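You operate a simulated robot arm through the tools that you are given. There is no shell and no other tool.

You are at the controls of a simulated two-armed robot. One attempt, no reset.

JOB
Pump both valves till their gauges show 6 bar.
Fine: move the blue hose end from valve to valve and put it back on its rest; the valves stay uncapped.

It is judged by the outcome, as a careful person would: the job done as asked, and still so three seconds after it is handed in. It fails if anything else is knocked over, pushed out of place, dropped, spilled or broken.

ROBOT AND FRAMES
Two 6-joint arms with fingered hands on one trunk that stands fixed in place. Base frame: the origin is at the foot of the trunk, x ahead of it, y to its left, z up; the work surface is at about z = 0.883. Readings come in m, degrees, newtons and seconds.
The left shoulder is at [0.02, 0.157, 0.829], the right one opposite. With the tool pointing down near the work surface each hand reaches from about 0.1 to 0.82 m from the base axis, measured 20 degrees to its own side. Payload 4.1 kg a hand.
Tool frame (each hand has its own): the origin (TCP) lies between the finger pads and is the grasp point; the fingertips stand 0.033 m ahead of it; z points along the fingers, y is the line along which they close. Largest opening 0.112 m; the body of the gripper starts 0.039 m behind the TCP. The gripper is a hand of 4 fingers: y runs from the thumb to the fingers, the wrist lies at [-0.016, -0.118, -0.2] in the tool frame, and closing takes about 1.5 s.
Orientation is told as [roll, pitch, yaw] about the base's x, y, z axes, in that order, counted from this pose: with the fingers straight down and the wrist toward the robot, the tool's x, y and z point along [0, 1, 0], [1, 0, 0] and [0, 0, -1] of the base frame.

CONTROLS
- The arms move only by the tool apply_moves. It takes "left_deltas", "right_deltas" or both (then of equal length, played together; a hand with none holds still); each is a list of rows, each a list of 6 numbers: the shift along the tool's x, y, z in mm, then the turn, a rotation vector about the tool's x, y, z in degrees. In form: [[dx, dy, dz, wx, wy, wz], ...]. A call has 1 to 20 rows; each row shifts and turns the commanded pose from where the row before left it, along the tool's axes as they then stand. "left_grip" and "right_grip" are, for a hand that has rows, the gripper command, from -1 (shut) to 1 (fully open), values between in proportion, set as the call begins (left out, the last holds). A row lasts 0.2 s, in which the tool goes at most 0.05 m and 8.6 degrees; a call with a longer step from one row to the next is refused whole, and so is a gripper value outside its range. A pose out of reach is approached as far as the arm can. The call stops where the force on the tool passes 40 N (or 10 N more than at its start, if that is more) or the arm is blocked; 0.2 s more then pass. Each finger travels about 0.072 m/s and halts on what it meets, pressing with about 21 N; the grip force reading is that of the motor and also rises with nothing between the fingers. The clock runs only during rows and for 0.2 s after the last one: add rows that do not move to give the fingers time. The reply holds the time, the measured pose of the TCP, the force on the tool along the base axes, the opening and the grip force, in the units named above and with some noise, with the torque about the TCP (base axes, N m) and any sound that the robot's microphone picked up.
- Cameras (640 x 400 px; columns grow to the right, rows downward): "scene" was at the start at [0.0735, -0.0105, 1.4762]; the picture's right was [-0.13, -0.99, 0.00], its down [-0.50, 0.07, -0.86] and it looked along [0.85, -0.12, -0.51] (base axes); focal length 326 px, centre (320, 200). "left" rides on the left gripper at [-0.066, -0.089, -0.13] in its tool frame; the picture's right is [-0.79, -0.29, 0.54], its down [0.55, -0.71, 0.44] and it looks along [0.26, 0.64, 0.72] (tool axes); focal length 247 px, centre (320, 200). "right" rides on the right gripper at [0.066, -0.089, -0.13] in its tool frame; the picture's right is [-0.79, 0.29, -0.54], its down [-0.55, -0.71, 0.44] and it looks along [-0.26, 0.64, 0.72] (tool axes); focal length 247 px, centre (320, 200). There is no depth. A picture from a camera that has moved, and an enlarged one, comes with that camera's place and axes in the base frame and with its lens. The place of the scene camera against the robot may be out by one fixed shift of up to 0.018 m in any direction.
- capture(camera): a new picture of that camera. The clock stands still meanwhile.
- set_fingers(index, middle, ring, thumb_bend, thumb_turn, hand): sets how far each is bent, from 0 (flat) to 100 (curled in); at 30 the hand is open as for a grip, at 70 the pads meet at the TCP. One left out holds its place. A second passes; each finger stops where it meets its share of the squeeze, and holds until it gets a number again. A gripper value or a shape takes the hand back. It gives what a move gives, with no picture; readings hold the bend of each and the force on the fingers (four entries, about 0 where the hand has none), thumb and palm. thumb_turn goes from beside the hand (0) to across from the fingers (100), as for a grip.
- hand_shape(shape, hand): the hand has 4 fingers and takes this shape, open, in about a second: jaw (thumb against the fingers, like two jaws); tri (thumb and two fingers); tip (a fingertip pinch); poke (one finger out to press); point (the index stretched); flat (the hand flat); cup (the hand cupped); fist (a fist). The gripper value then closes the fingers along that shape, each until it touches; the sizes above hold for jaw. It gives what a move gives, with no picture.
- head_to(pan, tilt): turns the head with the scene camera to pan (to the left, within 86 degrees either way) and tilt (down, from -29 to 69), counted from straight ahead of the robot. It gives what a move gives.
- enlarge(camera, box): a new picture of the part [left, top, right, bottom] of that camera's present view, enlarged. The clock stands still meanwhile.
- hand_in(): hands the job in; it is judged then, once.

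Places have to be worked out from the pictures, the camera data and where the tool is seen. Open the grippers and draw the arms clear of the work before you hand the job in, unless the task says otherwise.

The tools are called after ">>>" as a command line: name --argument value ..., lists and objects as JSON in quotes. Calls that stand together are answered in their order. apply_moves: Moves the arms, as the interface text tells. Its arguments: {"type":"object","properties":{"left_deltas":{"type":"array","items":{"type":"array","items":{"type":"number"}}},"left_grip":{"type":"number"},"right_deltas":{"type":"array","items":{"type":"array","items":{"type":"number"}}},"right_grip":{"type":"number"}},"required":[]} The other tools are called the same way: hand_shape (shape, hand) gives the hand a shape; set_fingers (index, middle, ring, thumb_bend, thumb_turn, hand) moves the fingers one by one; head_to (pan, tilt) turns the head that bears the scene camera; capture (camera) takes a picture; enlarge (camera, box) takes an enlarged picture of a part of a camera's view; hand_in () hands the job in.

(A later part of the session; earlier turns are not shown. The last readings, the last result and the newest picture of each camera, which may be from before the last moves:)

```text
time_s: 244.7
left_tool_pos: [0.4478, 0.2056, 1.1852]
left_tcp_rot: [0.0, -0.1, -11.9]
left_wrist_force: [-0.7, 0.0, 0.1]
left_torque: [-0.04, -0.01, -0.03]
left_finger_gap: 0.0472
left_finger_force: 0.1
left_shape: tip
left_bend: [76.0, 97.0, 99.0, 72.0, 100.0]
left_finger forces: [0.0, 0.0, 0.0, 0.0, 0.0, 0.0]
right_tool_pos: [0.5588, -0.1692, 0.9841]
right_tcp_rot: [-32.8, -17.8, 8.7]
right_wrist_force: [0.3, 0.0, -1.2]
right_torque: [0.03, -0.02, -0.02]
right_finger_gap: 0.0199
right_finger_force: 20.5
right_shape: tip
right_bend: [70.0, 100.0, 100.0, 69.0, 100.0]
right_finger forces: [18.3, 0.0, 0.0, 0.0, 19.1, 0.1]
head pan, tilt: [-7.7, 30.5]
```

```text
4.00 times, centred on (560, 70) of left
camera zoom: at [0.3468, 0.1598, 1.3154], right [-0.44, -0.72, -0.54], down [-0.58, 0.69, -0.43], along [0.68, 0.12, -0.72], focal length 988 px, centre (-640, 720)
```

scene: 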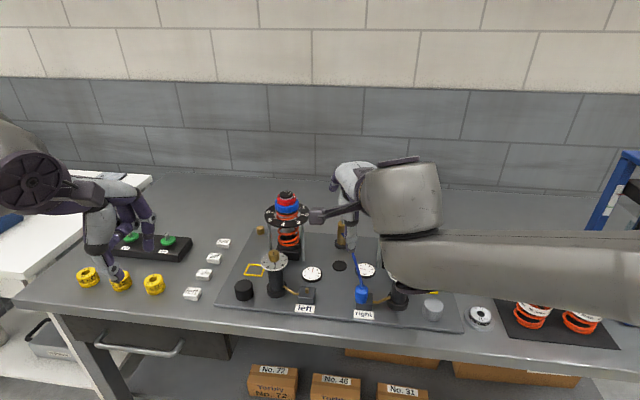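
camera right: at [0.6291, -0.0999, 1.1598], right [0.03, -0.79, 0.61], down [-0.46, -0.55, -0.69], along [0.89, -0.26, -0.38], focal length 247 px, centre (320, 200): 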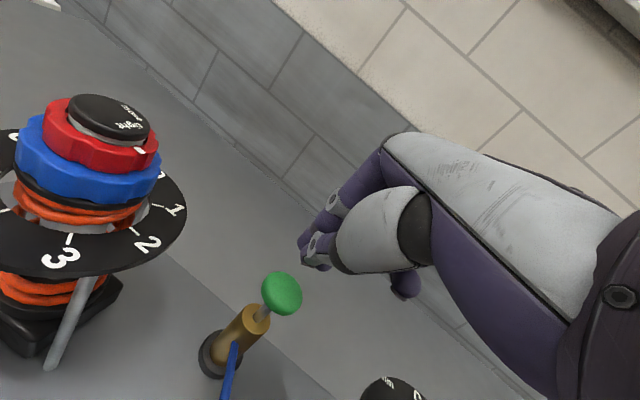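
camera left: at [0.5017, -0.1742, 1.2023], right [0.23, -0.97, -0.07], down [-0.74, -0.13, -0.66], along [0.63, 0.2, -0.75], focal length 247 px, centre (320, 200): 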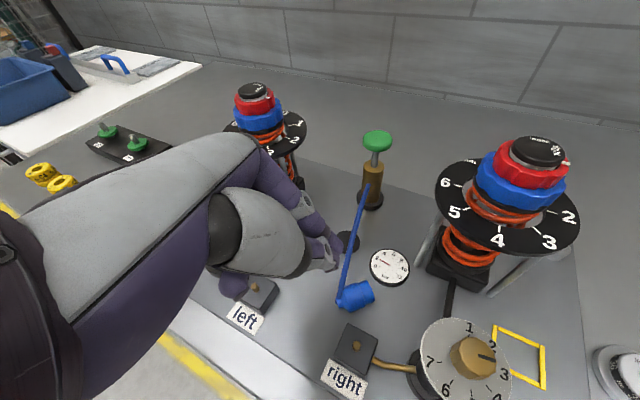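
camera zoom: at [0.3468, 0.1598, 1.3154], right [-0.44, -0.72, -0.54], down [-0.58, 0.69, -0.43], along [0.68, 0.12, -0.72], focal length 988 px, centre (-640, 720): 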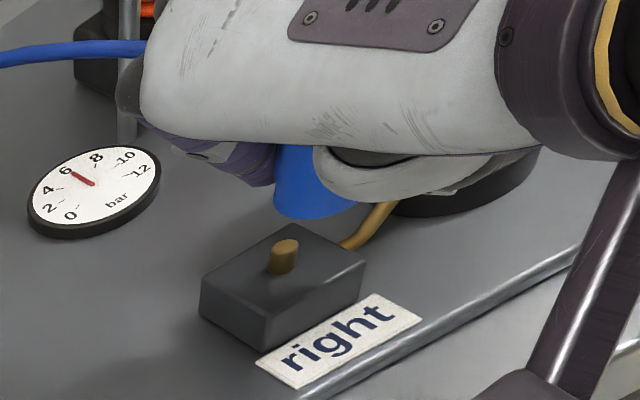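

The lifted hose end is upright; right gauge still at 6. Both cameras put its bottom at (0.5475, -0.178). I carry it over the rest (0.687, -0.1485), staying about 6 cm above.

>>> apply_moves --right_deltas '[[6, 27.1, 6.5, 0, 0, 0], [6, 27.1, 6.5, 0, 0, 0], [6, 27.1, 6.5, 0, 0, 0], [6, 27.1, 6.5, 0, 0, 0], [6, 27.1, 6.5, 0, 0, 0], [0, 0, 0, 0, 0, 0]]'

>>> enlarge --camera "right" --box '[180, 160, 400, 340]'

>>> enlarge --camera "left" --box '[440, 20, 560, 120]'

>>> capture --camera "scene"

```text
time_s: 246.1
left_tool_pos: [0.4478, 0.206, 1.1854]
left_tcp_rot: [0.0, -0.1, -11.8]
left_wrist_force: [0.0, 0.7, 0.3]
left_torque: [0.01, 0.0, 0.02]
left_finger_gap: 0.0475
left_finger_force: 0.1
left_shape: tip
left_bend: [76.0, 97.0, 99.0, 72.0, 100.0]
left_finger forces: [0.0, 0.0, 0.1, 0.1, 0.1, 0.0]
right_tool_pos: [0.6998, -0.14, 0.9835]
right_tcp_rot: [-32.9, -17.8, 8.7]
right_wrist_force: [-0.4, -0.1, -0.4]
right_torque: [-0.01, 0.01, 0.0]
right_finger_gap: 0.02
right_finger_force: 20.0
right_shape: tip
right_bend: [70.0, 100.0, 100.0, 69.0, 100.0]
right_finger forces: [18.4, 0.0, 0.0, 0.0, 19.1, 0.0]
head pan, tilt: [-7.7, 30.5]
```

```text
2.22 times, centred on (290, 250) of right
camera zoom: at [0.5749, -0.0314, 1.0256], right [0.06, -0.37, 0.93], down [-0.54, -0.79, -0.28], along [0.84, -0.49, -0.25], focal length 549 px, centre (387, 89)
```

zoom: 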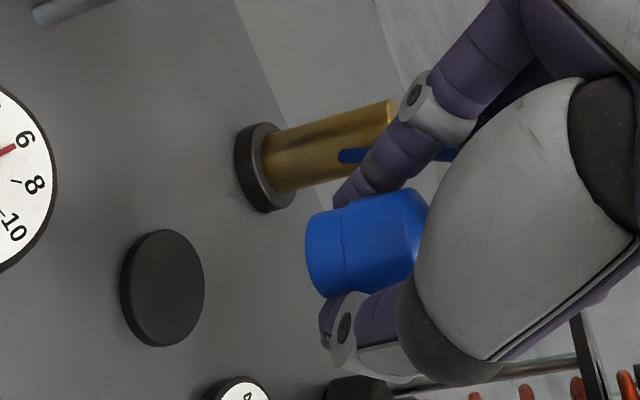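

```text
4.00 times, centred on (500, 70) of left
camera zoom: at [0.3468, 0.1598, 1.3154], right [-0.44, -0.72, -0.54], down [-0.58, 0.69, -0.43], along [0.68, 0.12, -0.72], focal length 988 px, centre (-400, 720)
```

zoom: 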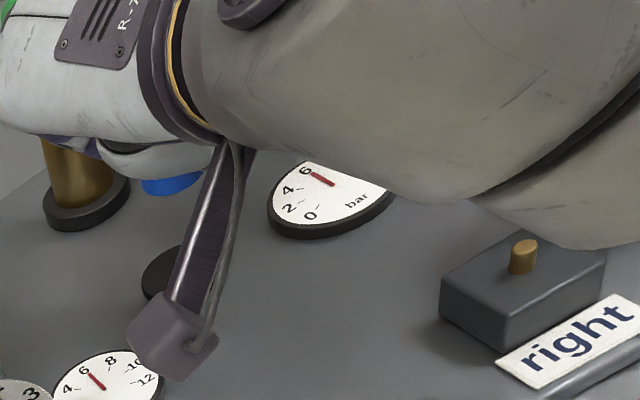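

```text
taken
```

scene: 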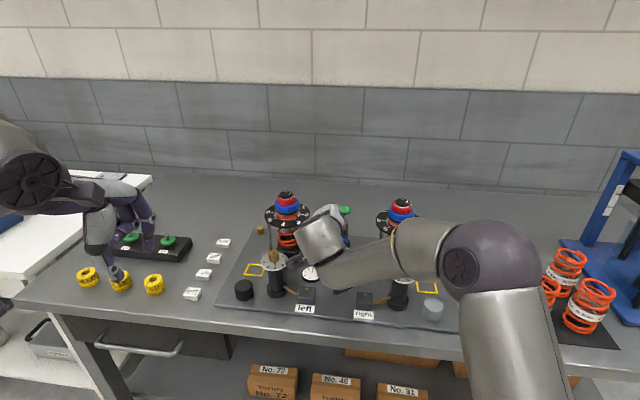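

In the same camera view the hose bottom is within about 1 mm of the rest centre line. I lower 45 mm and check.

>>> apply_moves --right_deltas '[[5.8, -3.46, 9, 0, 0, 0], [5.8, -3.46, 9, 0, 0, 0], [5.8, -3.46, 9, 0, 0, 0], [5.8, -3.46, 9, 0, 0, 0], [0, 0, 0, 0, 0, 0]]'

>>> enlarge --camera "right" --box '[200, 180, 360, 320]'

>>> enlarge --camera "left" --box '[440, 20, 560, 120]'

```text
time_s: 247.3
left_tool_pos: [0.4483, 0.2053, 1.1859]
left_tcp_rot: [0.0, 0.0, -11.9]
left_wrist_force: [0.1, -0.3, 0.2]
left_torque: [-0.03, 0.01, 0.0]
left_finger_gap: 0.0473
left_finger_force: 0.0
left_shape: tip
left_bend: [76.0, 97.0, 99.0, 72.0, 100.0]
left_finger forces: [0.0, 0.1, 0.1, 0.0, 0.0, 0.0]
right_tool_pos: [0.6982, -0.1404, 0.9392]
right_tcp_rot: [-32.8, -17.8, 8.7]
right_wrist_force: [0.2, 0.9, 0.0]
right_torque: [0.02, 0.01, 0.02]
right_finger_gap: 0.0202
right_finger_force: 21.0
right_shape: tip
right_bend: [70.0, 100.0, 100.0, 69.0, 100.0]
right_finger forces: [18.4, 0.0, 0.0, 0.1, 19.2, 0.0]
head pan, tilt: [-7.7, 30.5]
```

```text
2.86 times, centred on (280, 250) of right
camera zoom: at [0.5741, -0.0317, 0.9804], right [0.06, -0.37, 0.93], down [-0.54, -0.79, -0.28], along [0.84, -0.49, -0.25], focal length 706 px, centre (434, 57)
```

zoom: 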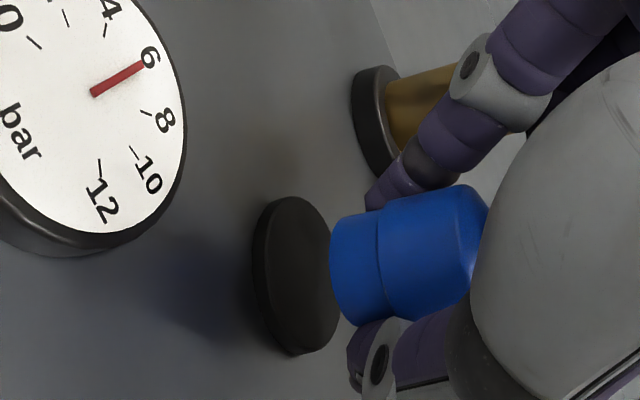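

```text
4.00 times, centred on (500, 70) of left
camera zoom: at [0.3468, 0.1598, 1.3154], right [-0.44, -0.72, -0.54], down [-0.58, 0.69, -0.43], along [0.68, 0.12, -0.72], focal length 988 px, centre (-400, 720)
```

zoom: 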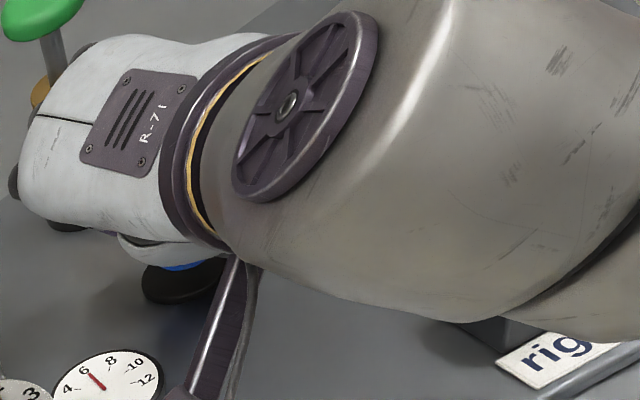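

Aligned over the disc in both views, about 12 mm up. I lower 9 mm, then in small steps to contact.

>>> apply_moves --right_deltas '[[2.06, -1.23, 3.2, 0, 0, 0], [2.06, -1.23, 3.2, 0, 0, 0], [0, 0, 0, 0, 0, 0]]'

>>> apply_moves --right_deltas '[[1.03, -0.62, 1.6, 0, 0, 0], [0, 0, 0, 0, 0, 0]]'

>>> enlarge --camera "right" --box '[200, 180, 360, 320]'

```text
time_s: 248.1
left_tool_pos: [0.4482, 0.2063, 1.1857]
left_tcp_rot: [0.0, 0.0, -11.9]
left_wrist_force: [-0.2, -0.2, -0.6]
left_torque: [0.03, -0.02, 0.02]
left_finger_gap: 0.0474
left_finger_force: 0.0
left_shape: tip
left_bend: [76.0, 97.0, 99.0, 72.0, 100.0]
left_finger forces: [0.0, 0.0, 0.0, 0.0, 0.0, 0.0]
right_tool_pos: [0.6986, -0.1404, 0.9324]
right_tcp_rot: [-32.8, -17.8, 8.7]
right_wrist_force: [-0.1, 0.2, -0.7]
right_torque: [0.0, -0.01, -0.01]
right_finger_gap: 0.0201
right_finger_force: 21.1
right_shape: tip
right_bend: [70.0, 100.0, 100.0, 69.0, 100.0]
right_finger forces: [18.4, 0.0, 0.0, 0.0, 19.1, 0.0]
head pan, tilt: [-7.7, 30.5]
```

```text
time_s: 248.7
left_tool_pos: [0.4483, 0.2066, 1.1857]
left_tcp_rot: [0.0, 0.0, -12.0]
left_wrist_force: [-0.5, 0.7, 0.0]
left_torque: [-0.02, -0.01, -0.01]
left_finger_gap: 0.0476
left_finger_force: 0.0
left_shape: tip
left_bend: [76.0, 97.0, 99.0, 72.0, 100.0]
left_finger forces: [0.0, 0.0, 0.0, 0.0, 0.1, 0.0]
right_tool_pos: [0.6982, -0.14, 0.9288]
right_tcp_rot: [-32.8, -17.8, 8.7]
right_wrist_force: [-0.1, -0.9, -0.9]
right_torque: [-0.02, -0.02, -0.02]
right_finger_gap: 0.0201
right_finger_force: 21.0
right_shape: tip
right_bend: [70.0, 100.0, 100.0, 69.0, 100.0]
right_finger forces: [18.4, 0.0, 0.0, 0.1, 19.0, 0.0]
head pan, tilt: [-7.7, 30.5]
```

```text
2.86 times, centred on (280, 250) of right
camera zoom: at [0.5742, -0.0314, 0.9705], right [0.06, -0.37, 0.93], down [-0.54, -0.79, -0.28], along [0.84, -0.49, -0.25], focal length 706 px, centre (434, 57)
```

zoom: 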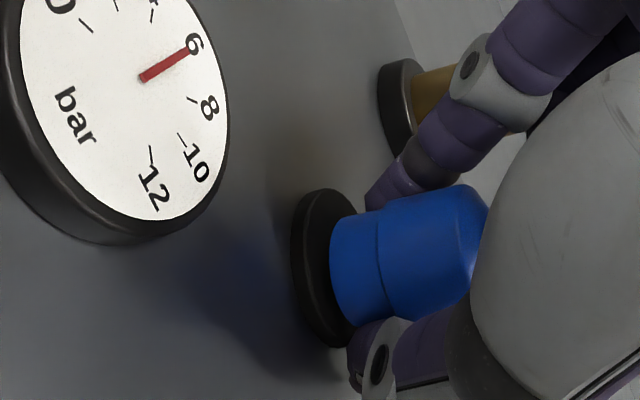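

Well centred just above the disc. I continue in 1.5–2 mm steps to contact.

>>> apply_moves --right_deltas '[[1.03, -0.62, 1.6, 0, 0, 0], [0, 0, 0, 0, 0, 0]]'

>>> apply_moves --right_deltas '[[0.77, -0.46, 1.2, 0, 0, 0], [0, 0, 0, 0, 0, 0]]'

>>> apply_moves --right_deltas '[[0.52, -0.31, 0.8, 0, 0, 0], [0, 0, 0, 0, 0, 0]]'

>>> enlarge --camera "right" --box '[200, 180, 360, 320]'

```text
time_s: 249.3
left_tool_pos: [0.448, 0.2067, 1.1855]
left_tcp_rot: [0.0, -0.1, -11.9]
left_wrist_force: [-0.4, 0.2, 0.0]
left_torque: [-0.01, 0.01, 0.03]
left_finger_gap: 0.0474
left_finger_force: 0.0
left_shape: tip
left_bend: [76.0, 97.0, 99.0, 72.0, 100.0]
left_finger forces: [0.0, 0.1, 0.0, 0.1, 0.0, 0.0]
right_tool_pos: [0.6987, -0.1397, 0.9274]
right_tcp_rot: [-32.9, -17.8, 8.7]
right_wrist_force: [0.0, 1.7, 1.0]
right_torque: [0.0, 0.01, -0.08]
right_finger_gap: 0.0197
right_finger_force: 20.6
right_shape: tip
right_bend: [70.0, 100.0, 100.0, 70.0, 100.0]
right_finger forces: [18.6, 0.1, 0.0, 0.0, 21.3, 0.1]
head pan, tilt: [-7.7, 30.5]
```

```text
time_s: 249.9
left_tool_pos: [0.4479, 0.2061, 1.186]
left_tcp_rot: [0.1, 0.0, -11.9]
left_wrist_force: [0.5, -0.1, 0.9]
left_torque: [-0.02, 0.0, 0.0]
left_finger_gap: 0.0476
left_finger_force: 0.0
left_shape: tip
left_bend: [76.0, 97.0, 99.0, 72.0, 100.0]
left_finger forces: [0.1, 0.1, 0.0, 0.0, 0.1, 0.0]
right_tool_pos: [0.6985, -0.1403, 0.9272]
right_tcp_rot: [-32.9, -17.8, 8.8]
right_wrist_force: [-0.1, 1.0, 4.0]
right_torque: [-0.07, 0.11, -0.05]
right_finger_gap: 0.0191
right_finger_force: 21.2
right_shape: tip
right_bend: [70.0, 100.0, 100.0, 70.0, 100.0]
right_finger forces: [19.0, 0.0, 0.0, 0.0, 23.9, 0.0]
head pan, tilt: [-7.7, 30.5]
```

```text
time_s: 250.5
left_tool_pos: [0.4484, 0.2063, 1.1847]
left_tcp_rot: [0.0, -0.1, -11.9]
left_wrist_force: [-0.4, -0.2, 0.2]
left_torque: [-0.01, 0.01, -0.04]
left_finger_gap: 0.0474
left_finger_force: 0.0
left_shape: tip
left_bend: [76.0, 97.0, 99.0, 72.0, 100.0]
left_finger forces: [0.1, 0.0, 0.1, 0.0, 0.1, 0.1]
right_tool_pos: [0.6991, -0.1395, 0.9255]
right_tcp_rot: [-32.9, -17.9, 8.7]
right_wrist_force: [-1.0, 1.7, 5.5]
right_torque: [-0.08, 0.14, -0.06]
right_finger_gap: 0.0191
right_finger_force: 21.1
right_shape: tip
right_bend: [70.0, 100.0, 100.0, 71.0, 100.0]
right_finger forces: [19.0, 0.0, 0.1, 0.0, 24.8, 0.0]
head pan, tilt: [-7.7, 30.5]
```

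```text
2.86 times, centred on (280, 250) of right
camera zoom: at [0.5742, -0.0314, 0.9668], right [0.06, -0.37, 0.93], down [-0.54, -0.79, -0.28], along [0.84, -0.49, -0.25], focal length 706 px, centre (434, 57)
```

zoom: 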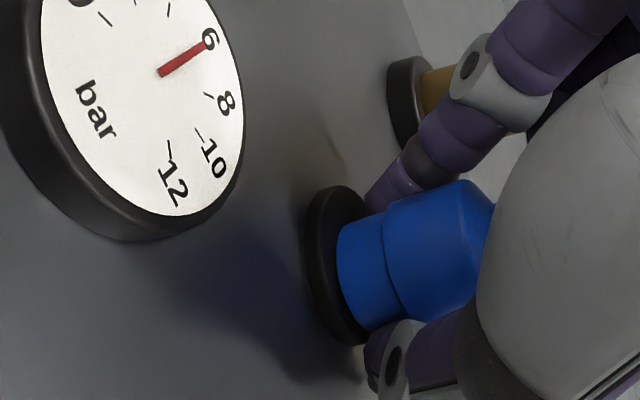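

Contact reached; the release tends to drag the hose end a few millimetres forward-left, so I offset it by (-3, -3) mm first, then open.

>>> apply_moves --right_deltas '[[-1.0, 0.6, -1.6, 0, 0, 0], [-2.7, -3.2, 0.5, 0, 0, 0], [1.0, -0.6, 1.6, 0, 0, 0], [0, 0, 0, 0, 0, 0]]'

>>> apply_moves --right_deltas '[[0, 0, 0, 0, 0, 0], [0, 0, 0, 0, 0, 0], [0, 0, 0, 0, 0, 0], [0, 0, 0, 0, 0, 0]]' --right_grip 0.0

>>> enlarge --camera "right" --box '[200, 160, 400, 330]'

>>> enlarge --camera "left" --box '[440, 20, 560, 120]'

```text
time_s: 251.5
left_tool_pos: [0.4472, 0.2046, 1.1854]
left_tcp_rot: [0.1, 0.0, -11.9]
left_wrist_force: [0.0, -0.6, 0.3]
left_torque: [0.02, -0.02, 0.0]
left_finger_gap: 0.0474
left_finger_force: 0.2
left_shape: tip
left_bend: [76.0, 97.0, 99.0, 72.0, 100.0]
left_finger forces: [0.0, 0.0, 0.0, 0.1, 0.0, 0.0]
right_tool_pos: [0.6968, -0.1424, 0.925]
right_tcp_rot: [-33.0, -17.9, 8.6]
right_wrist_force: [-0.6, 1.4, 4.2]
right_torque: [-0.07, 0.15, -0.1]
right_finger_gap: 0.0187
right_finger_force: 21.0
right_shape: tip
right_bend: [70.0, 100.0, 100.0, 71.0, 100.0]
right_finger forces: [19.1, 0.0, 0.1, 0.0, 24.4, 0.1]
head pan, tilt: [-7.7, 30.5]
```

```text
time_s: 252.5
left_tool_pos: [0.4477, 0.2065, 1.1855]
left_tcp_rot: [0.1, 0.0, -11.9]
left_wrist_force: [-0.5, 0.5, 0.6]
left_torque: [0.01, 0.01, -0.01]
left_finger_gap: 0.0472
left_finger_force: 0.1
left_shape: tip
left_bend: [76.0, 97.0, 99.0, 72.0, 100.0]
left_finger forces: [0.1, 0.1, 0.0, 0.0, 0.0, 0.0]
right_tool_pos: [0.6969, -0.1433, 0.9253]
right_tcp_rot: [-32.9, -17.9, 8.7]
right_wrist_force: [2.2, -0.8, 9.8]
right_torque: [-0.26, 0.08, 0.05]
right_finger_gap: 0.0518
right_finger_force: 0.0
right_shape: tip
right_bend: [76.0, 97.0, 99.0, 73.0, 100.0]
right_finger forces: [0.0, 0.1, 0.0, 0.0, 9.0, 0.0]
head pan, tilt: [-7.7, 30.5]
```

```text
2.35 times, centred on (300, 245) of right
camera zoom: at [0.5717, -0.0342, 0.967], right [0.06, -0.37, 0.93], down [-0.54, -0.79, -0.28], along [0.84, -0.49, -0.25], focal length 581 px, centre (367, 94)
```

zoom: 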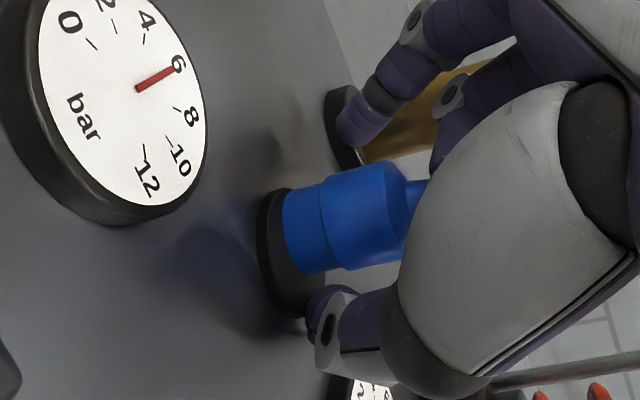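

```text
4.00 times, centred on (500, 70) of left
camera zoom: at [0.3466, 0.1599, 1.3155], right [-0.44, -0.72, -0.54], down [-0.58, 0.69, -0.43], along [0.68, 0.12, -0.72], focal length 988 px, centre (-400, 720)
```

zoom: 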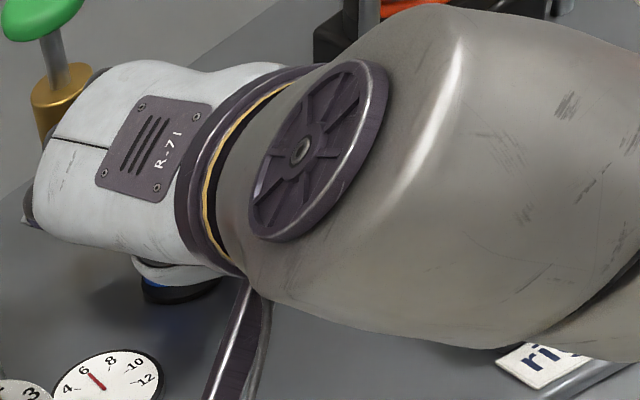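

The hose end stands on its rest, roughly 6 mm off-centre. Thumb and index are clear of it. I rise 3 mm and back out along the fingers.

>>> apply_moves --right_deltas '[[-1.55, 0.92, -2.4, 0, 0, 0], [0, 1, -5, 0, 0, 0], [0, 0, -8, 0, 0, 0], [0, 0, -10, 0, 0, 0]]'

>>> enlarge --camera "right" --box '[200, 160, 400, 330]'

```text
time_s: 253.5
left_tool_pos: [0.449, 0.2058, 1.1848]
left_tcp_rot: [0.0, 0.0, -11.9]
left_wrist_force: [0.5, -0.5, -0.1]
left_torque: [0.02, 0.01, 0.0]
left_finger_gap: 0.0473
left_finger_force: 0.2
left_shape: tip
left_bend: [76.0, 97.0, 99.0, 72.0, 100.0]
left_finger forces: [0.0, 0.1, 0.1, 0.0, 0.1, 0.1]
right_tool_pos: [0.6891, -0.1315, 0.9457]
right_tcp_rot: [-32.8, -17.8, 8.6]
right_wrist_force: [0.0, -0.2, 0.5]
right_torque: [0.0, 0.03, 0.02]
right_finger_gap: 0.0557
right_finger_force: 0.0
right_shape: tip
right_bend: [76.0, 97.0, 99.0, 70.0, 100.0]
right_finger forces: [0.1, 0.0, 0.1, 0.1, 0.1, 0.0]
head pan, tilt: [-7.7, 30.5]
```

```text
2.35 times, centred on (300, 245) of right
camera zoom: at [0.5646, -0.0229, 0.9879], right [0.06, -0.37, 0.93], down [-0.54, -0.79, -0.28], along [0.84, -0.49, -0.25], focal length 581 px, centre (367, 94)
```

zoom: 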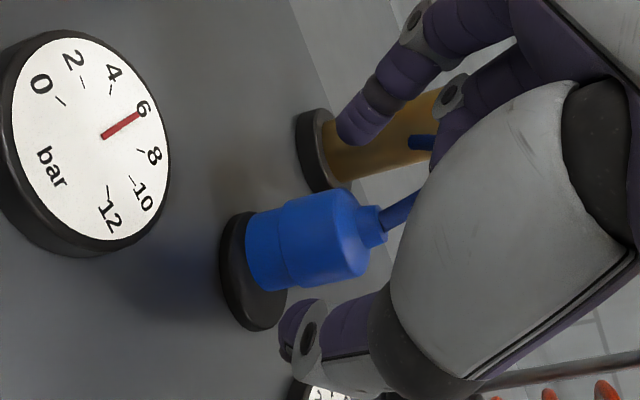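

The hose end stays on its rest. I retreat fully and rise.

>>> apply_moves --right_deltas '[[0, 0, -15, 0, 0, 0], [0, 0, -20, 0, 0, 0], [-16.5, 9.8, -25.6, 0, 0, 0], [-16.5, 9.8, -25.6, 0, 0, 0], [-16.5, 9.8, -25.6, 0, 0, 0], [-16.5, 9.8, -25.6, 0, 0, 0], [-16.5, 9.8, -25.6, 0, 0, 0], [-1.8, -28, -10, 0, 0, 0], [-1.8, -28, -10, 0, 0, 0], [-1.8, -28, -10, 0, 0, 0], [-1.8, -28, -10, 0, 0, 0]]'

>>> capture --camera "scene"

>>> enlarge --camera "left" --box '[400, 20, 640, 200]'

```text
time_s: 255.9
left_tool_pos: [0.4484, 0.2056, 1.185]
left_tcp_rot: [0.0, 0.0, -11.8]
left_wrist_force: [0.2, -0.5, 0.4]
left_torque: [-0.02, 0.03, 0.01]
left_finger_gap: 0.0476
left_finger_force: 0.0
left_shape: tip
left_bend: [76.0, 97.0, 99.0, 72.0, 100.0]
left_finger forces: [0.0, 0.0, 0.0, 0.0, 0.0, 0.1]
right_tool_pos: [0.5573, -0.1169, 1.1345]
right_tcp_rot: [-32.8, -17.8, 8.8]
right_wrist_force: [0.3, -0.4, -0.2]
right_torque: [0.0, -0.01, -0.02]
right_finger_gap: 0.0558
right_finger_force: 0.1
right_shape: tip
right_bend: [76.0, 97.0, 99.0, 70.0, 100.0]
right_finger forces: [0.0, 0.1, 0.0, 0.1, 0.0, 0.0]
head pan, tilt: [-7.7, 30.5]
```

```text
taken
```

scene: 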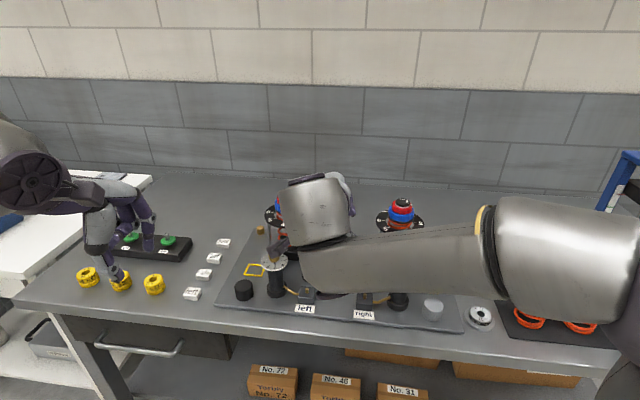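

```text
2.22 times, centred on (520, 110) of left
camera zoom: at [0.3471, 0.1599, 1.3153], right [-0.44, -0.72, -0.54], down [-0.58, 0.69, -0.43], along [0.68, 0.12, -0.72], focal length 549 px, centre (-124, 400)
```

zoom: 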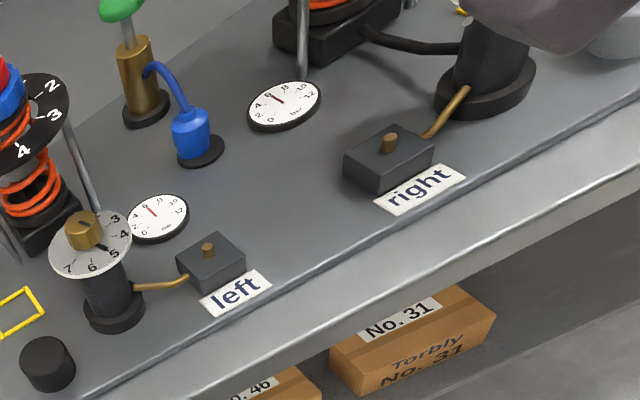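

The hose end is on its rest and both gauges show 6. I bring the right arm to a neutral pose and away to the right for a clear final look.

>>> apply_moves --right_deltas '[[0, 0, 0, 0, 8.2, 0], [0, 0, 0, 0, 8.2, 0], [0, 0, 0, 0, 8.2, 0], [0, 0, 0, 0, 8.2, 0], [0, 0, 0, 8.5, 0, 0], [0, 0, 0, 8.5, 0, 0], [0, 0, -30, 0, 0, 0], [0, 0, -30, 0, 0, 0], [-42, -8, 0, 0, 0, 0], [-42, -8, 0, 0, 0, 0], [-42, -8, 0, 0, 0, 0], [-42, -8, 0, 0, 0, 0], [-42, -8, 0, 0, 0, 0], [-42, -8, 0, 0, 0, 0], [-42, -8, 0, 0, 0, 0]]'

>>> enlarge --camera "scene" --box '[220, 180, 470, 336]'

>>> enlarge --camera "scene" --box '[298, 240, 380, 300]'

>>> enlarge --camera "left" --box '[460, 50, 520, 100]'

```text
time_s: 259.1
left_tool_pos: [0.4477, 0.2063, 1.1856]
left_tcp_rot: [0.1, -0.1, -11.9]
left_wrist_force: [-0.6, 0.3, 0.1]
left_torque: [0.0, -0.01, -0.02]
left_finger_gap: 0.0476
left_finger_force: 0.1
left_shape: tip
left_bend: [76.0, 97.0, 99.0, 72.0, 100.0]
left_finger forces: [0.1, 0.0, 0.0, 0.1, 0.0, 0.1]
right_tool_pos: [0.5457, -0.4147, 1.1951]
right_tcp_rot: [-0.1, -0.8, 8.8]
right_wrist_force: [0.0, 0.9, 0.0]
right_torque: [-0.03, 0.0, -0.01]
right_finger_gap: 0.056
right_finger_force: 0.1
right_shape: tip
right_bend: [76.0, 97.0, 99.0, 70.0, 100.0]
right_finger forces: [0.1, 0.1, 0.0, 0.0, 0.0, 0.0]
head pan, tilt: [-7.7, 30.5]
```

```text
2.56 times, centred on (345, 258) of scene
camera zoom: at [0.0734, -0.01, 1.4762], right [-0.13, -0.99, 0.0], down [-0.5, 0.07, -0.86], along [0.85, -0.12, -0.51], focal length 835 px, centre (256, 52)
```

zoom: 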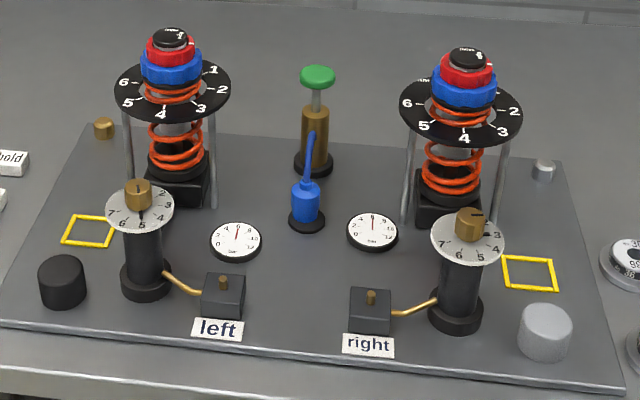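

```text
6.67 times, centred on (339, 270) of scene
camera zoom: at [0.0734, -0.01, 1.4762], right [-0.13, -0.99, 0.0], down [-0.5, 0.07, -0.86], along [0.85, -0.12, -0.51], focal length 2174 px, centre (193, -267)
```

zoom: 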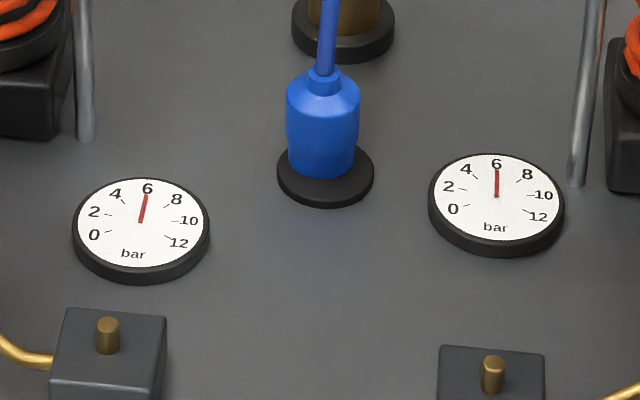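

```text
8.00 times, centred on (490, 75) of left
camera zoom: at [0.3467, 0.1603, 1.3154], right [-0.44, -0.72, -0.54], down [-0.58, 0.69, -0.44], along [0.68, 0.12, -0.72], focal length 1976 px, centre (-1040, 1200)
```

zoom: 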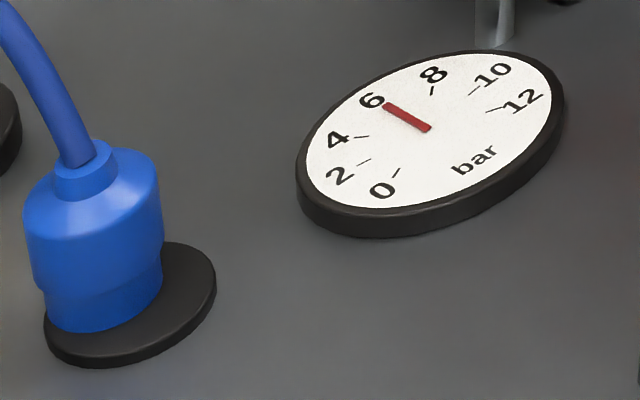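

Both gauges clearly show 6 and the hose end stands on its rest. I compare the board with the initial close-up to make sure nothing else was moved.

>>> enlarge --camera "scene" --box '[290, 190, 390, 290]'

>>> enlarge --camera "scene" --box '[298, 255, 380, 306]'

>>> capture --camera "scene"

```text
4.00 times, centred on (340, 240) of scene
camera zoom: at [0.0734, -0.01, 1.4762], right [-0.13, -0.99, 0.0], down [-0.5, 0.07, -0.86], along [0.85, -0.12, -0.51], focal length 1304 px, centre (240, 40)
```

zoom: 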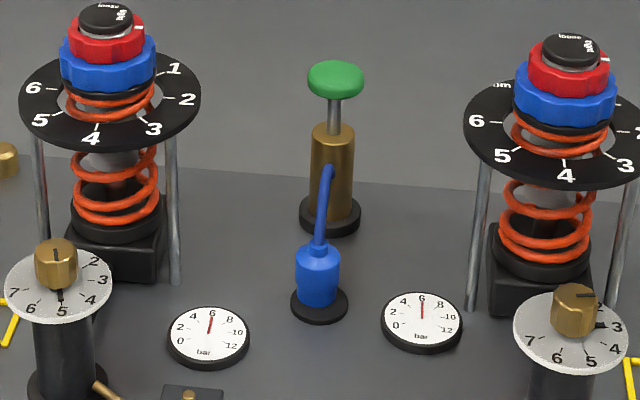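

```text
7.80 times, centred on (339, 280) of scene
camera zoom: at [0.0734, -0.01, 1.4762], right [-0.13, -0.99, 0.0], down [-0.5, 0.07, -0.86], along [0.85, -0.12, -0.51], focal length 2545 px, centre (172, -428)
```

zoom: 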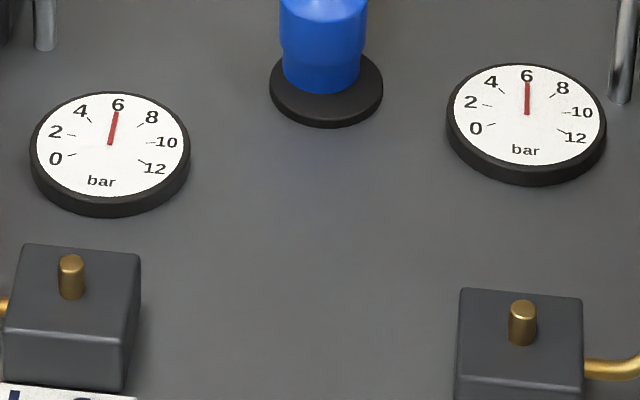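

```text
taken
```

scene: 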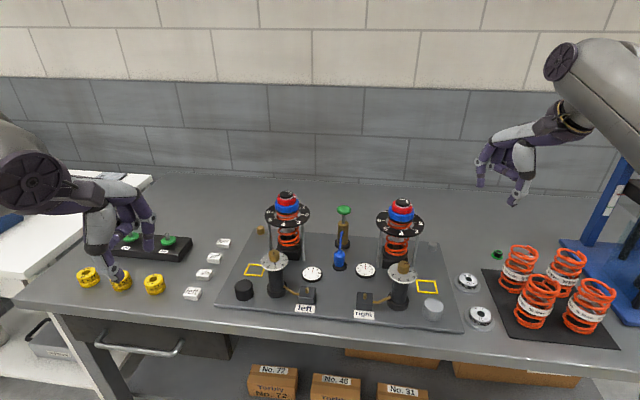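

Everything matches the initial picture except that the hose end sits about 8 mm toward the pump side of its rest. To leave it properly centred, I'll bring the open right hand around it and gently push it back with the index. First I return to the pinch pose.

>>> apply_moves --right_deltas '[[39.1, 3.9, 0, 0, 0, 0], [39.1, 3.9, 0, 0, 0, 0], [39.1, 3.9, 0, 0, 0, 0], [39.1, 3.9, 0, 0, 0, 0], [39.1, 3.9, 0, 0, 0, 0], [39.1, 3.9, 0, 0, 0, 0], [39.1, 3.9, 0, 0, 0, 0], [0, 0, 0, 0, -7.48, 0], [0, 0, 0, 0, -7.48, 0], [0, 0, 0, 0, -7.48, 0], [0, 0, 0, 0, -7.48, 0], [0, 0, 0, 0, -7.48, 0], [0, 0, 0, -5.12, 0, 3.92], [0, 0, 0, -5.12, 0, 3.92], [0, 0, 0, 0, 0, 0]]' --right_grip 0.05

>>> enlarge --camera "right" --box '[100, 120, 280, 260]'

```text
time_s: 262.3
left_tool_pos: [0.4478, 0.2062, 1.1855]
left_tcp_rot: [0.0, -0.1, -11.9]
left_wrist_force: [0.5, 0.4, 0.1]
left_torque: [0.0, -0.01, 0.01]
left_finger_gap: 0.0476
left_finger_force: 0.2
left_shape: tip
left_bend: [76.0, 97.0, 99.0, 72.0, 100.0]
left_finger forces: [0.0, 0.1, 0.0, 0.1, 0.0, 0.0]
right_tool_pos: [0.5316, -0.14, 1.1955]
right_tcp_rot: [-37.4, -13.9, 8.6]
right_wrist_force: [-0.3, -0.6, -0.3]
right_torque: [0.02, 0.03, 0.04]
right_finger_gap: 0.0587
right_finger_force: 0.1
right_shape: tip
right_bend: [76.0, 97.0, 99.0, 69.0, 100.0]
right_finger forces: [0.0, 0.1, 0.0, 0.0, 0.0, 0.2]
head pan, tilt: [-7.7, 30.5]
```

```text
2.86 times, centred on (190, 190) of right
camera zoom: at [0.4124, -0.0257, 1.2344], right [0.11, -0.29, 0.95], down [-0.57, -0.8, -0.18], along [0.81, -0.53, -0.25], focal length 706 px, centre (691, 229)
```

zoom: 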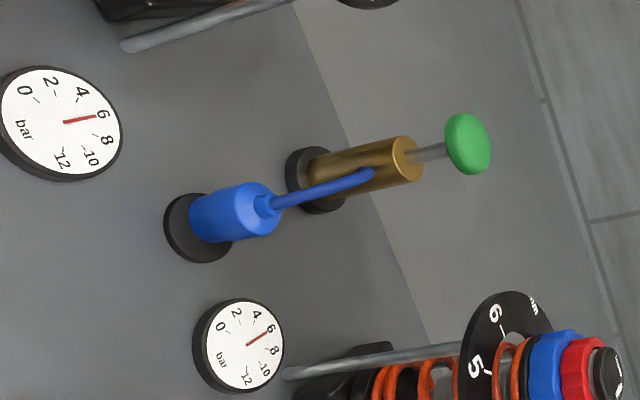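

I go to the approach point above and behind the hose end.

>>> apply_moves --right_deltas '[[23.1, 13.4, 24.6, 0, 0, 0], [23.1, 13.4, 24.6, 0, 0, 0], [23.1, 13.4, 24.6, 0, 0, 0], [23.1, 13.4, 24.6, 0, 0, 0], [23.1, 13.4, 24.6, 0, 0, 0], [23.1, 13.4, 24.6, 0, 0, 0], [23.1, 13.4, 24.6, 0, 0, 0], [0, 0, 20, 0, 0, 0], [0, 0, 20, 0, 0, 0], [0, 0, 15, 0, 0, 0], [0, 0, 0, 0, 0, 0]]'

>>> enlarge --camera "right" --box '[200, 160, 400, 330]'

```text
time_s: 264.7
left_tool_pos: [0.4493, 0.206, 1.1848]
left_tcp_rot: [0.0, 0.0, -11.9]
left_wrist_force: [0.6, 0.0, -0.3]
left_torque: [0.05, 0.05, -0.03]
left_finger_gap: 0.0475
left_finger_force: 0.0
left_shape: tip
left_bend: [76.0, 97.0, 99.0, 72.0, 100.0]
left_finger forces: [0.1, 0.1, 0.0, 0.0, 0.0, 0.0]
right_tool_pos: [0.69, -0.1269, 0.9454]
right_tcp_rot: [-37.4, -13.7, 8.7]
right_wrist_force: [-0.6, -1.0, 0.5]
right_torque: [0.0, -0.01, 0.0]
right_finger_gap: 0.0584
right_finger_force: 0.1
right_shape: tip
right_bend: [76.0, 97.0, 99.0, 69.0, 100.0]
right_finger forces: [0.0, 0.0, 0.1, 0.0, 0.0, 0.1]
head pan, tilt: [-7.7, 30.5]
```

```text
2.35 times, centred on (300, 245) of right
camera zoom: at [0.5699, -0.0111, 0.9851], right [0.11, -0.29, 0.95], down [-0.57, -0.8, -0.18], along [0.81, -0.53, -0.25], focal length 581 px, centre (367, 94)
```

zoom: 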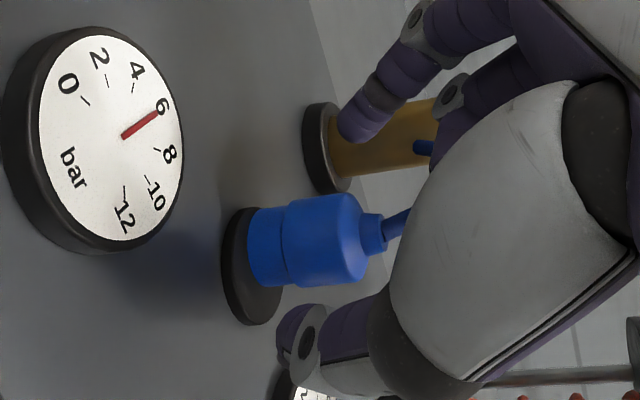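

The hose end is well between index and thumb. I advance 17 mm, then push back along the closing line in small steps.

>>> apply_moves --right_deltas '[[0, 0, 9, 0, 0, 0], [0, 0, 8, 0, 0, 0], [0, -5, 0, 0, 0, 0], [0, -4, 0, 0, 0, 0], [0, 0, 0, 0, 0, 0]]'

>>> enlarge --camera "right" --box '[200, 160, 400, 330]'

>>> enlarge --camera "left" --box '[440, 20, 560, 120]'

```text
time_s: 265.9
left_tool_pos: [0.4476, 0.2049, 1.1856]
left_tcp_rot: [0.1, 0.0, -11.9]
left_wrist_force: [0.1, -0.2, -0.1]
left_torque: [0.0, 0.01, 0.01]
left_finger_gap: 0.0473
left_finger_force: 0.1
left_shape: tip
left_bend: [76.0, 97.0, 99.0, 72.0, 100.0]
left_finger forces: [0.1, 0.0, 0.0, 0.0, 0.1, 0.1]
right_tool_pos: [0.6857, -0.1375, 0.9313]
right_tcp_rot: [-37.5, -13.6, 8.7]
right_wrist_force: [0.5, -0.1, -0.4]
right_torque: [-0.02, 0.05, 0.02]
right_finger_gap: 0.0583
right_finger_force: 0.1
right_shape: tip
right_bend: [76.0, 97.0, 99.0, 69.0, 100.0]
right_finger forces: [0.0, 0.0, 0.1, 0.0, 0.1, 0.1]
head pan, tilt: [-7.7, 30.5]
```

```text
2.35 times, centred on (300, 245) of right
camera zoom: at [0.5657, -0.0224, 0.9707], right [0.11, -0.29, 0.95], down [-0.57, -0.8, -0.18], along [0.81, -0.53, -0.25], focal length 581 px, centre (367, 94)
```

zoom: 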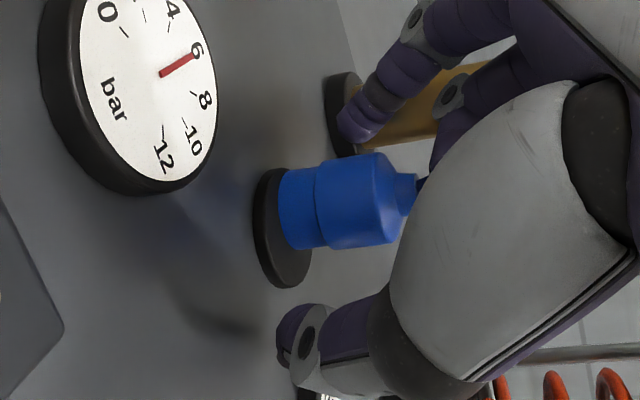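

```text
4.00 times, centred on (500, 70) of left
camera zoom: at [0.3468, 0.1598, 1.3154], right [-0.44, -0.72, -0.54], down [-0.58, 0.69, -0.43], along [0.68, 0.12, -0.72], focal length 988 px, centre (-400, 720)
```

zoom: 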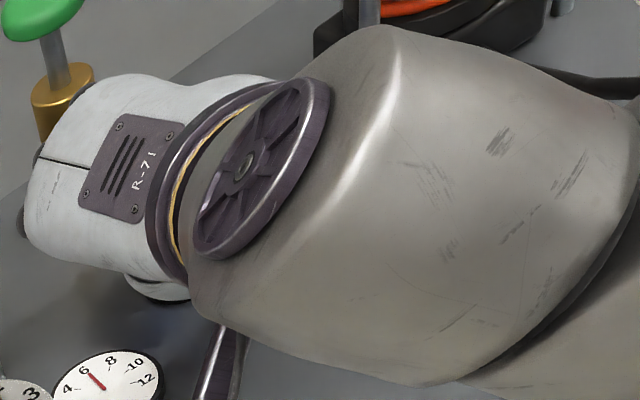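

The index is about to touch. I push 4 mm more and look.

>>> apply_moves --right_deltas '[[0, -2, 0, 0, 0, 0], [0, -2, 0, 0, 0, 0], [0, 0, 0, 0, 0, 0]]'

>>> enlarge --camera "right" --box '[200, 160, 400, 330]'

```text
time_s: 266.7
left_tool_pos: [0.4475, 0.207, 1.1859]
left_tcp_rot: [0.0, -0.1, -12.0]
left_wrist_force: [-0.5, 0.0, 0.4]
left_torque: [0.0, 0.01, -0.04]
left_finger_gap: 0.0477
left_finger_force: 0.0
left_shape: tip
left_bend: [76.0, 97.0, 99.0, 72.0, 100.0]
left_finger forces: [0.1, 0.1, 0.0, 0.0, 0.0, 0.1]
right_tool_pos: [0.68, -0.1373, 0.9307]
right_tcp_rot: [-37.4, -13.8, 8.7]
right_wrist_force: [-0.3, 0.4, -0.8]
right_torque: [0.01, 0.03, 0.02]
right_finger_gap: 0.0586
right_finger_force: 0.1
right_shape: tip
right_bend: [76.0, 97.0, 99.0, 69.0, 100.0]
right_finger forces: [0.1, 0.0, 0.1, 0.0, 0.0, 0.0]
head pan, tilt: [-7.7, 30.5]
```

```text
2.35 times, centred on (300, 245) of right
camera zoom: at [0.5613, -0.0229, 0.9699], right [0.11, -0.29, 0.95], down [-0.57, -0.8, -0.18], along [0.81, -0.53, -0.25], focal length 581 px, centre (367, 94)
```

zoom: 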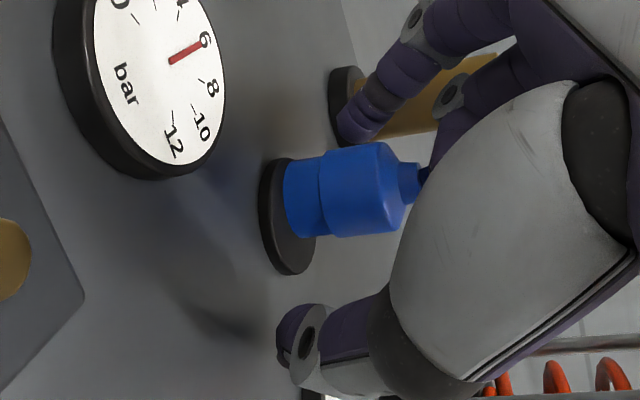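

No contact yet. I push another 6 mm in 2 mm steps.

>>> apply_moves --right_deltas '[[0, -2, 0, 0, 0, 0], [0, -2, 0, 0, 0, 0], [0, -2, 0, 0, 0, 0], [0, 0, 0, 0, 0, 0]]'

>>> enlarge --camera "right" --box '[200, 160, 400, 330]'

```text
time_s: 267.7
left_tool_pos: [0.4493, 0.2061, 1.1846]
left_tcp_rot: [0.1, 0.0, -11.9]
left_wrist_force: [-0.1, 0.0, 0.5]
left_torque: [-0.02, -0.02, -0.02]
left_finger_gap: 0.0475
left_finger_force: 0.0
left_shape: tip
left_bend: [76.0, 97.0, 99.0, 72.0, 100.0]
left_finger forces: [0.0, 0.0, 0.1, 0.1, 0.1, 0.0]
right_tool_pos: [0.6757, -0.1391, 0.9282]
right_tcp_rot: [-37.4, -13.7, 8.7]
right_wrist_force: [-0.3, -0.4, 0.3]
right_torque: [-0.01, -0.03, 0.0]
right_finger_gap: 0.0589
right_finger_force: 0.0
right_shape: tip
right_bend: [76.0, 97.0, 99.0, 69.0, 100.0]
right_finger forces: [0.1, 0.0, 0.0, 0.1, 0.0, 0.0]
head pan, tilt: [-7.7, 30.5]
```

```text
2.35 times, centred on (300, 245) of right
camera zoom: at [0.5556, -0.0243, 0.9683], right [0.11, -0.29, 0.95], down [-0.57, -0.8, -0.18], along [0.81, -0.53, -0.25], focal length 581 px, centre (367, 94)
```

zoom: 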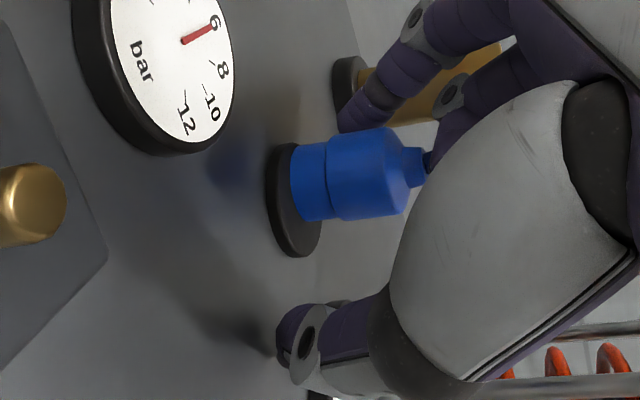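

Still no contact. I continue 6 mm more in 2 mm steps.

>>> apply_moves --right_deltas '[[0, -2, 0, 0, 0, 0], [0, -2, 0, 0, 0, 0], [0, -2, 0, 0, 0, 0], [0, 0, 0, 0, 0, 0]]'

>>> enlarge --camera "right" --box '[200, 160, 400, 330]'

```text
time_s: 268.7
left_tool_pos: [0.4477, 0.2059, 1.1858]
left_tcp_rot: [-0.1, -0.1, -12.0]
left_wrist_force: [-0.5, -0.5, -0.1]
left_torque: [0.01, -0.03, 0.01]
left_finger_gap: 0.0473
left_finger_force: 0.0
left_shape: tip
left_bend: [76.0, 97.0, 99.0, 72.0, 100.0]
left_finger forces: [0.0, 0.0, 0.0, 0.0, 0.0, 0.0]
right_tool_pos: [0.67, -0.1395, 0.9286]
right_tcp_rot: [-37.5, -13.7, 8.6]
right_wrist_force: [1.6, 0.5, 1.8]
right_torque: [-0.05, 0.03, -0.01]
right_finger_gap: 0.0583
right_finger_force: 0.1
right_shape: tip
right_bend: [75.0, 97.0, 99.0, 70.0, 100.0]
right_finger forces: [0.4, 0.0, 0.0, 0.0, 2.2, 0.1]
head pan, tilt: [-7.7, 30.5]
```

```text
2.35 times, centred on (300, 245) of right
camera zoom: at [0.5499, -0.0251, 0.9669], right [0.11, -0.29, 0.95], down [-0.57, -0.8, -0.18], along [0.81, -0.53, -0.25], focal length 581 px, centre (367, 94)
```

zoom: 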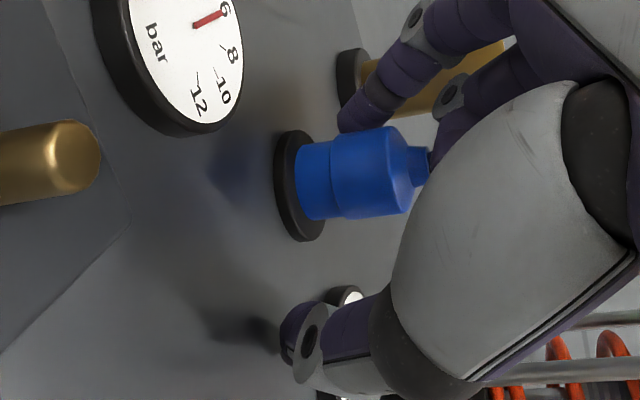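

The hose end slid back and is now centred on the disc in this view. I move the index away 5 mm and check with the retreat's first steps.

>>> apply_moves --right_deltas '[[0, 3, 0, 0, 0, 0], [0, 3, 0, 0, 0, 0], [-1.2, 0.5, -1.5, 0, 0, 0], [0, 0, -6, 0, 0, 0], [0, 0, -8, 0, 0, 0], [0, 0, -12, 0, 0, 0]]'

>>> enlarge --camera "right" --box '[200, 160, 400, 330]'

```text
time_s: 270.1
left_tool_pos: [0.4476, 0.2059, 1.1852]
left_tcp_rot: [0.0, -0.1, -11.9]
left_wrist_force: [0.2, -1.0, -0.5]
left_torque: [0.02, 0.01, 0.03]
left_finger_gap: 0.0473
left_finger_force: 0.1
left_shape: tip
left_bend: [76.0, 97.0, 99.0, 72.0, 100.0]
left_finger forces: [0.1, 0.0, 0.1, 0.0, 0.1, 0.0]
right_tool_pos: [0.6683, -0.1252, 0.9519]
right_tcp_rot: [-37.4, -13.6, 8.5]
right_wrist_force: [0.0, -0.2, -0.1]
right_torque: [-0.02, 0.0, -0.01]
right_finger_gap: 0.0587
right_finger_force: 0.1
right_shape: tip
right_bend: [75.0, 97.0, 99.0, 69.0, 100.0]
right_finger forces: [0.1, 0.2, 0.1, 0.0, 0.1, 0.1]
head pan, tilt: [-7.7, 30.5]
```

```text
2.35 times, centred on (300, 245) of right
camera zoom: at [0.5487, -0.0092, 0.9906], right [0.11, -0.29, 0.95], down [-0.57, -0.8, -0.18], along [0.81, -0.53, -0.25], focal length 581 px, centre (367, 94)
```

zoom: 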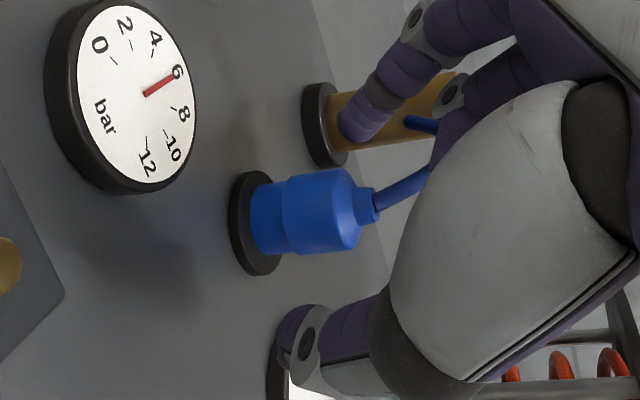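

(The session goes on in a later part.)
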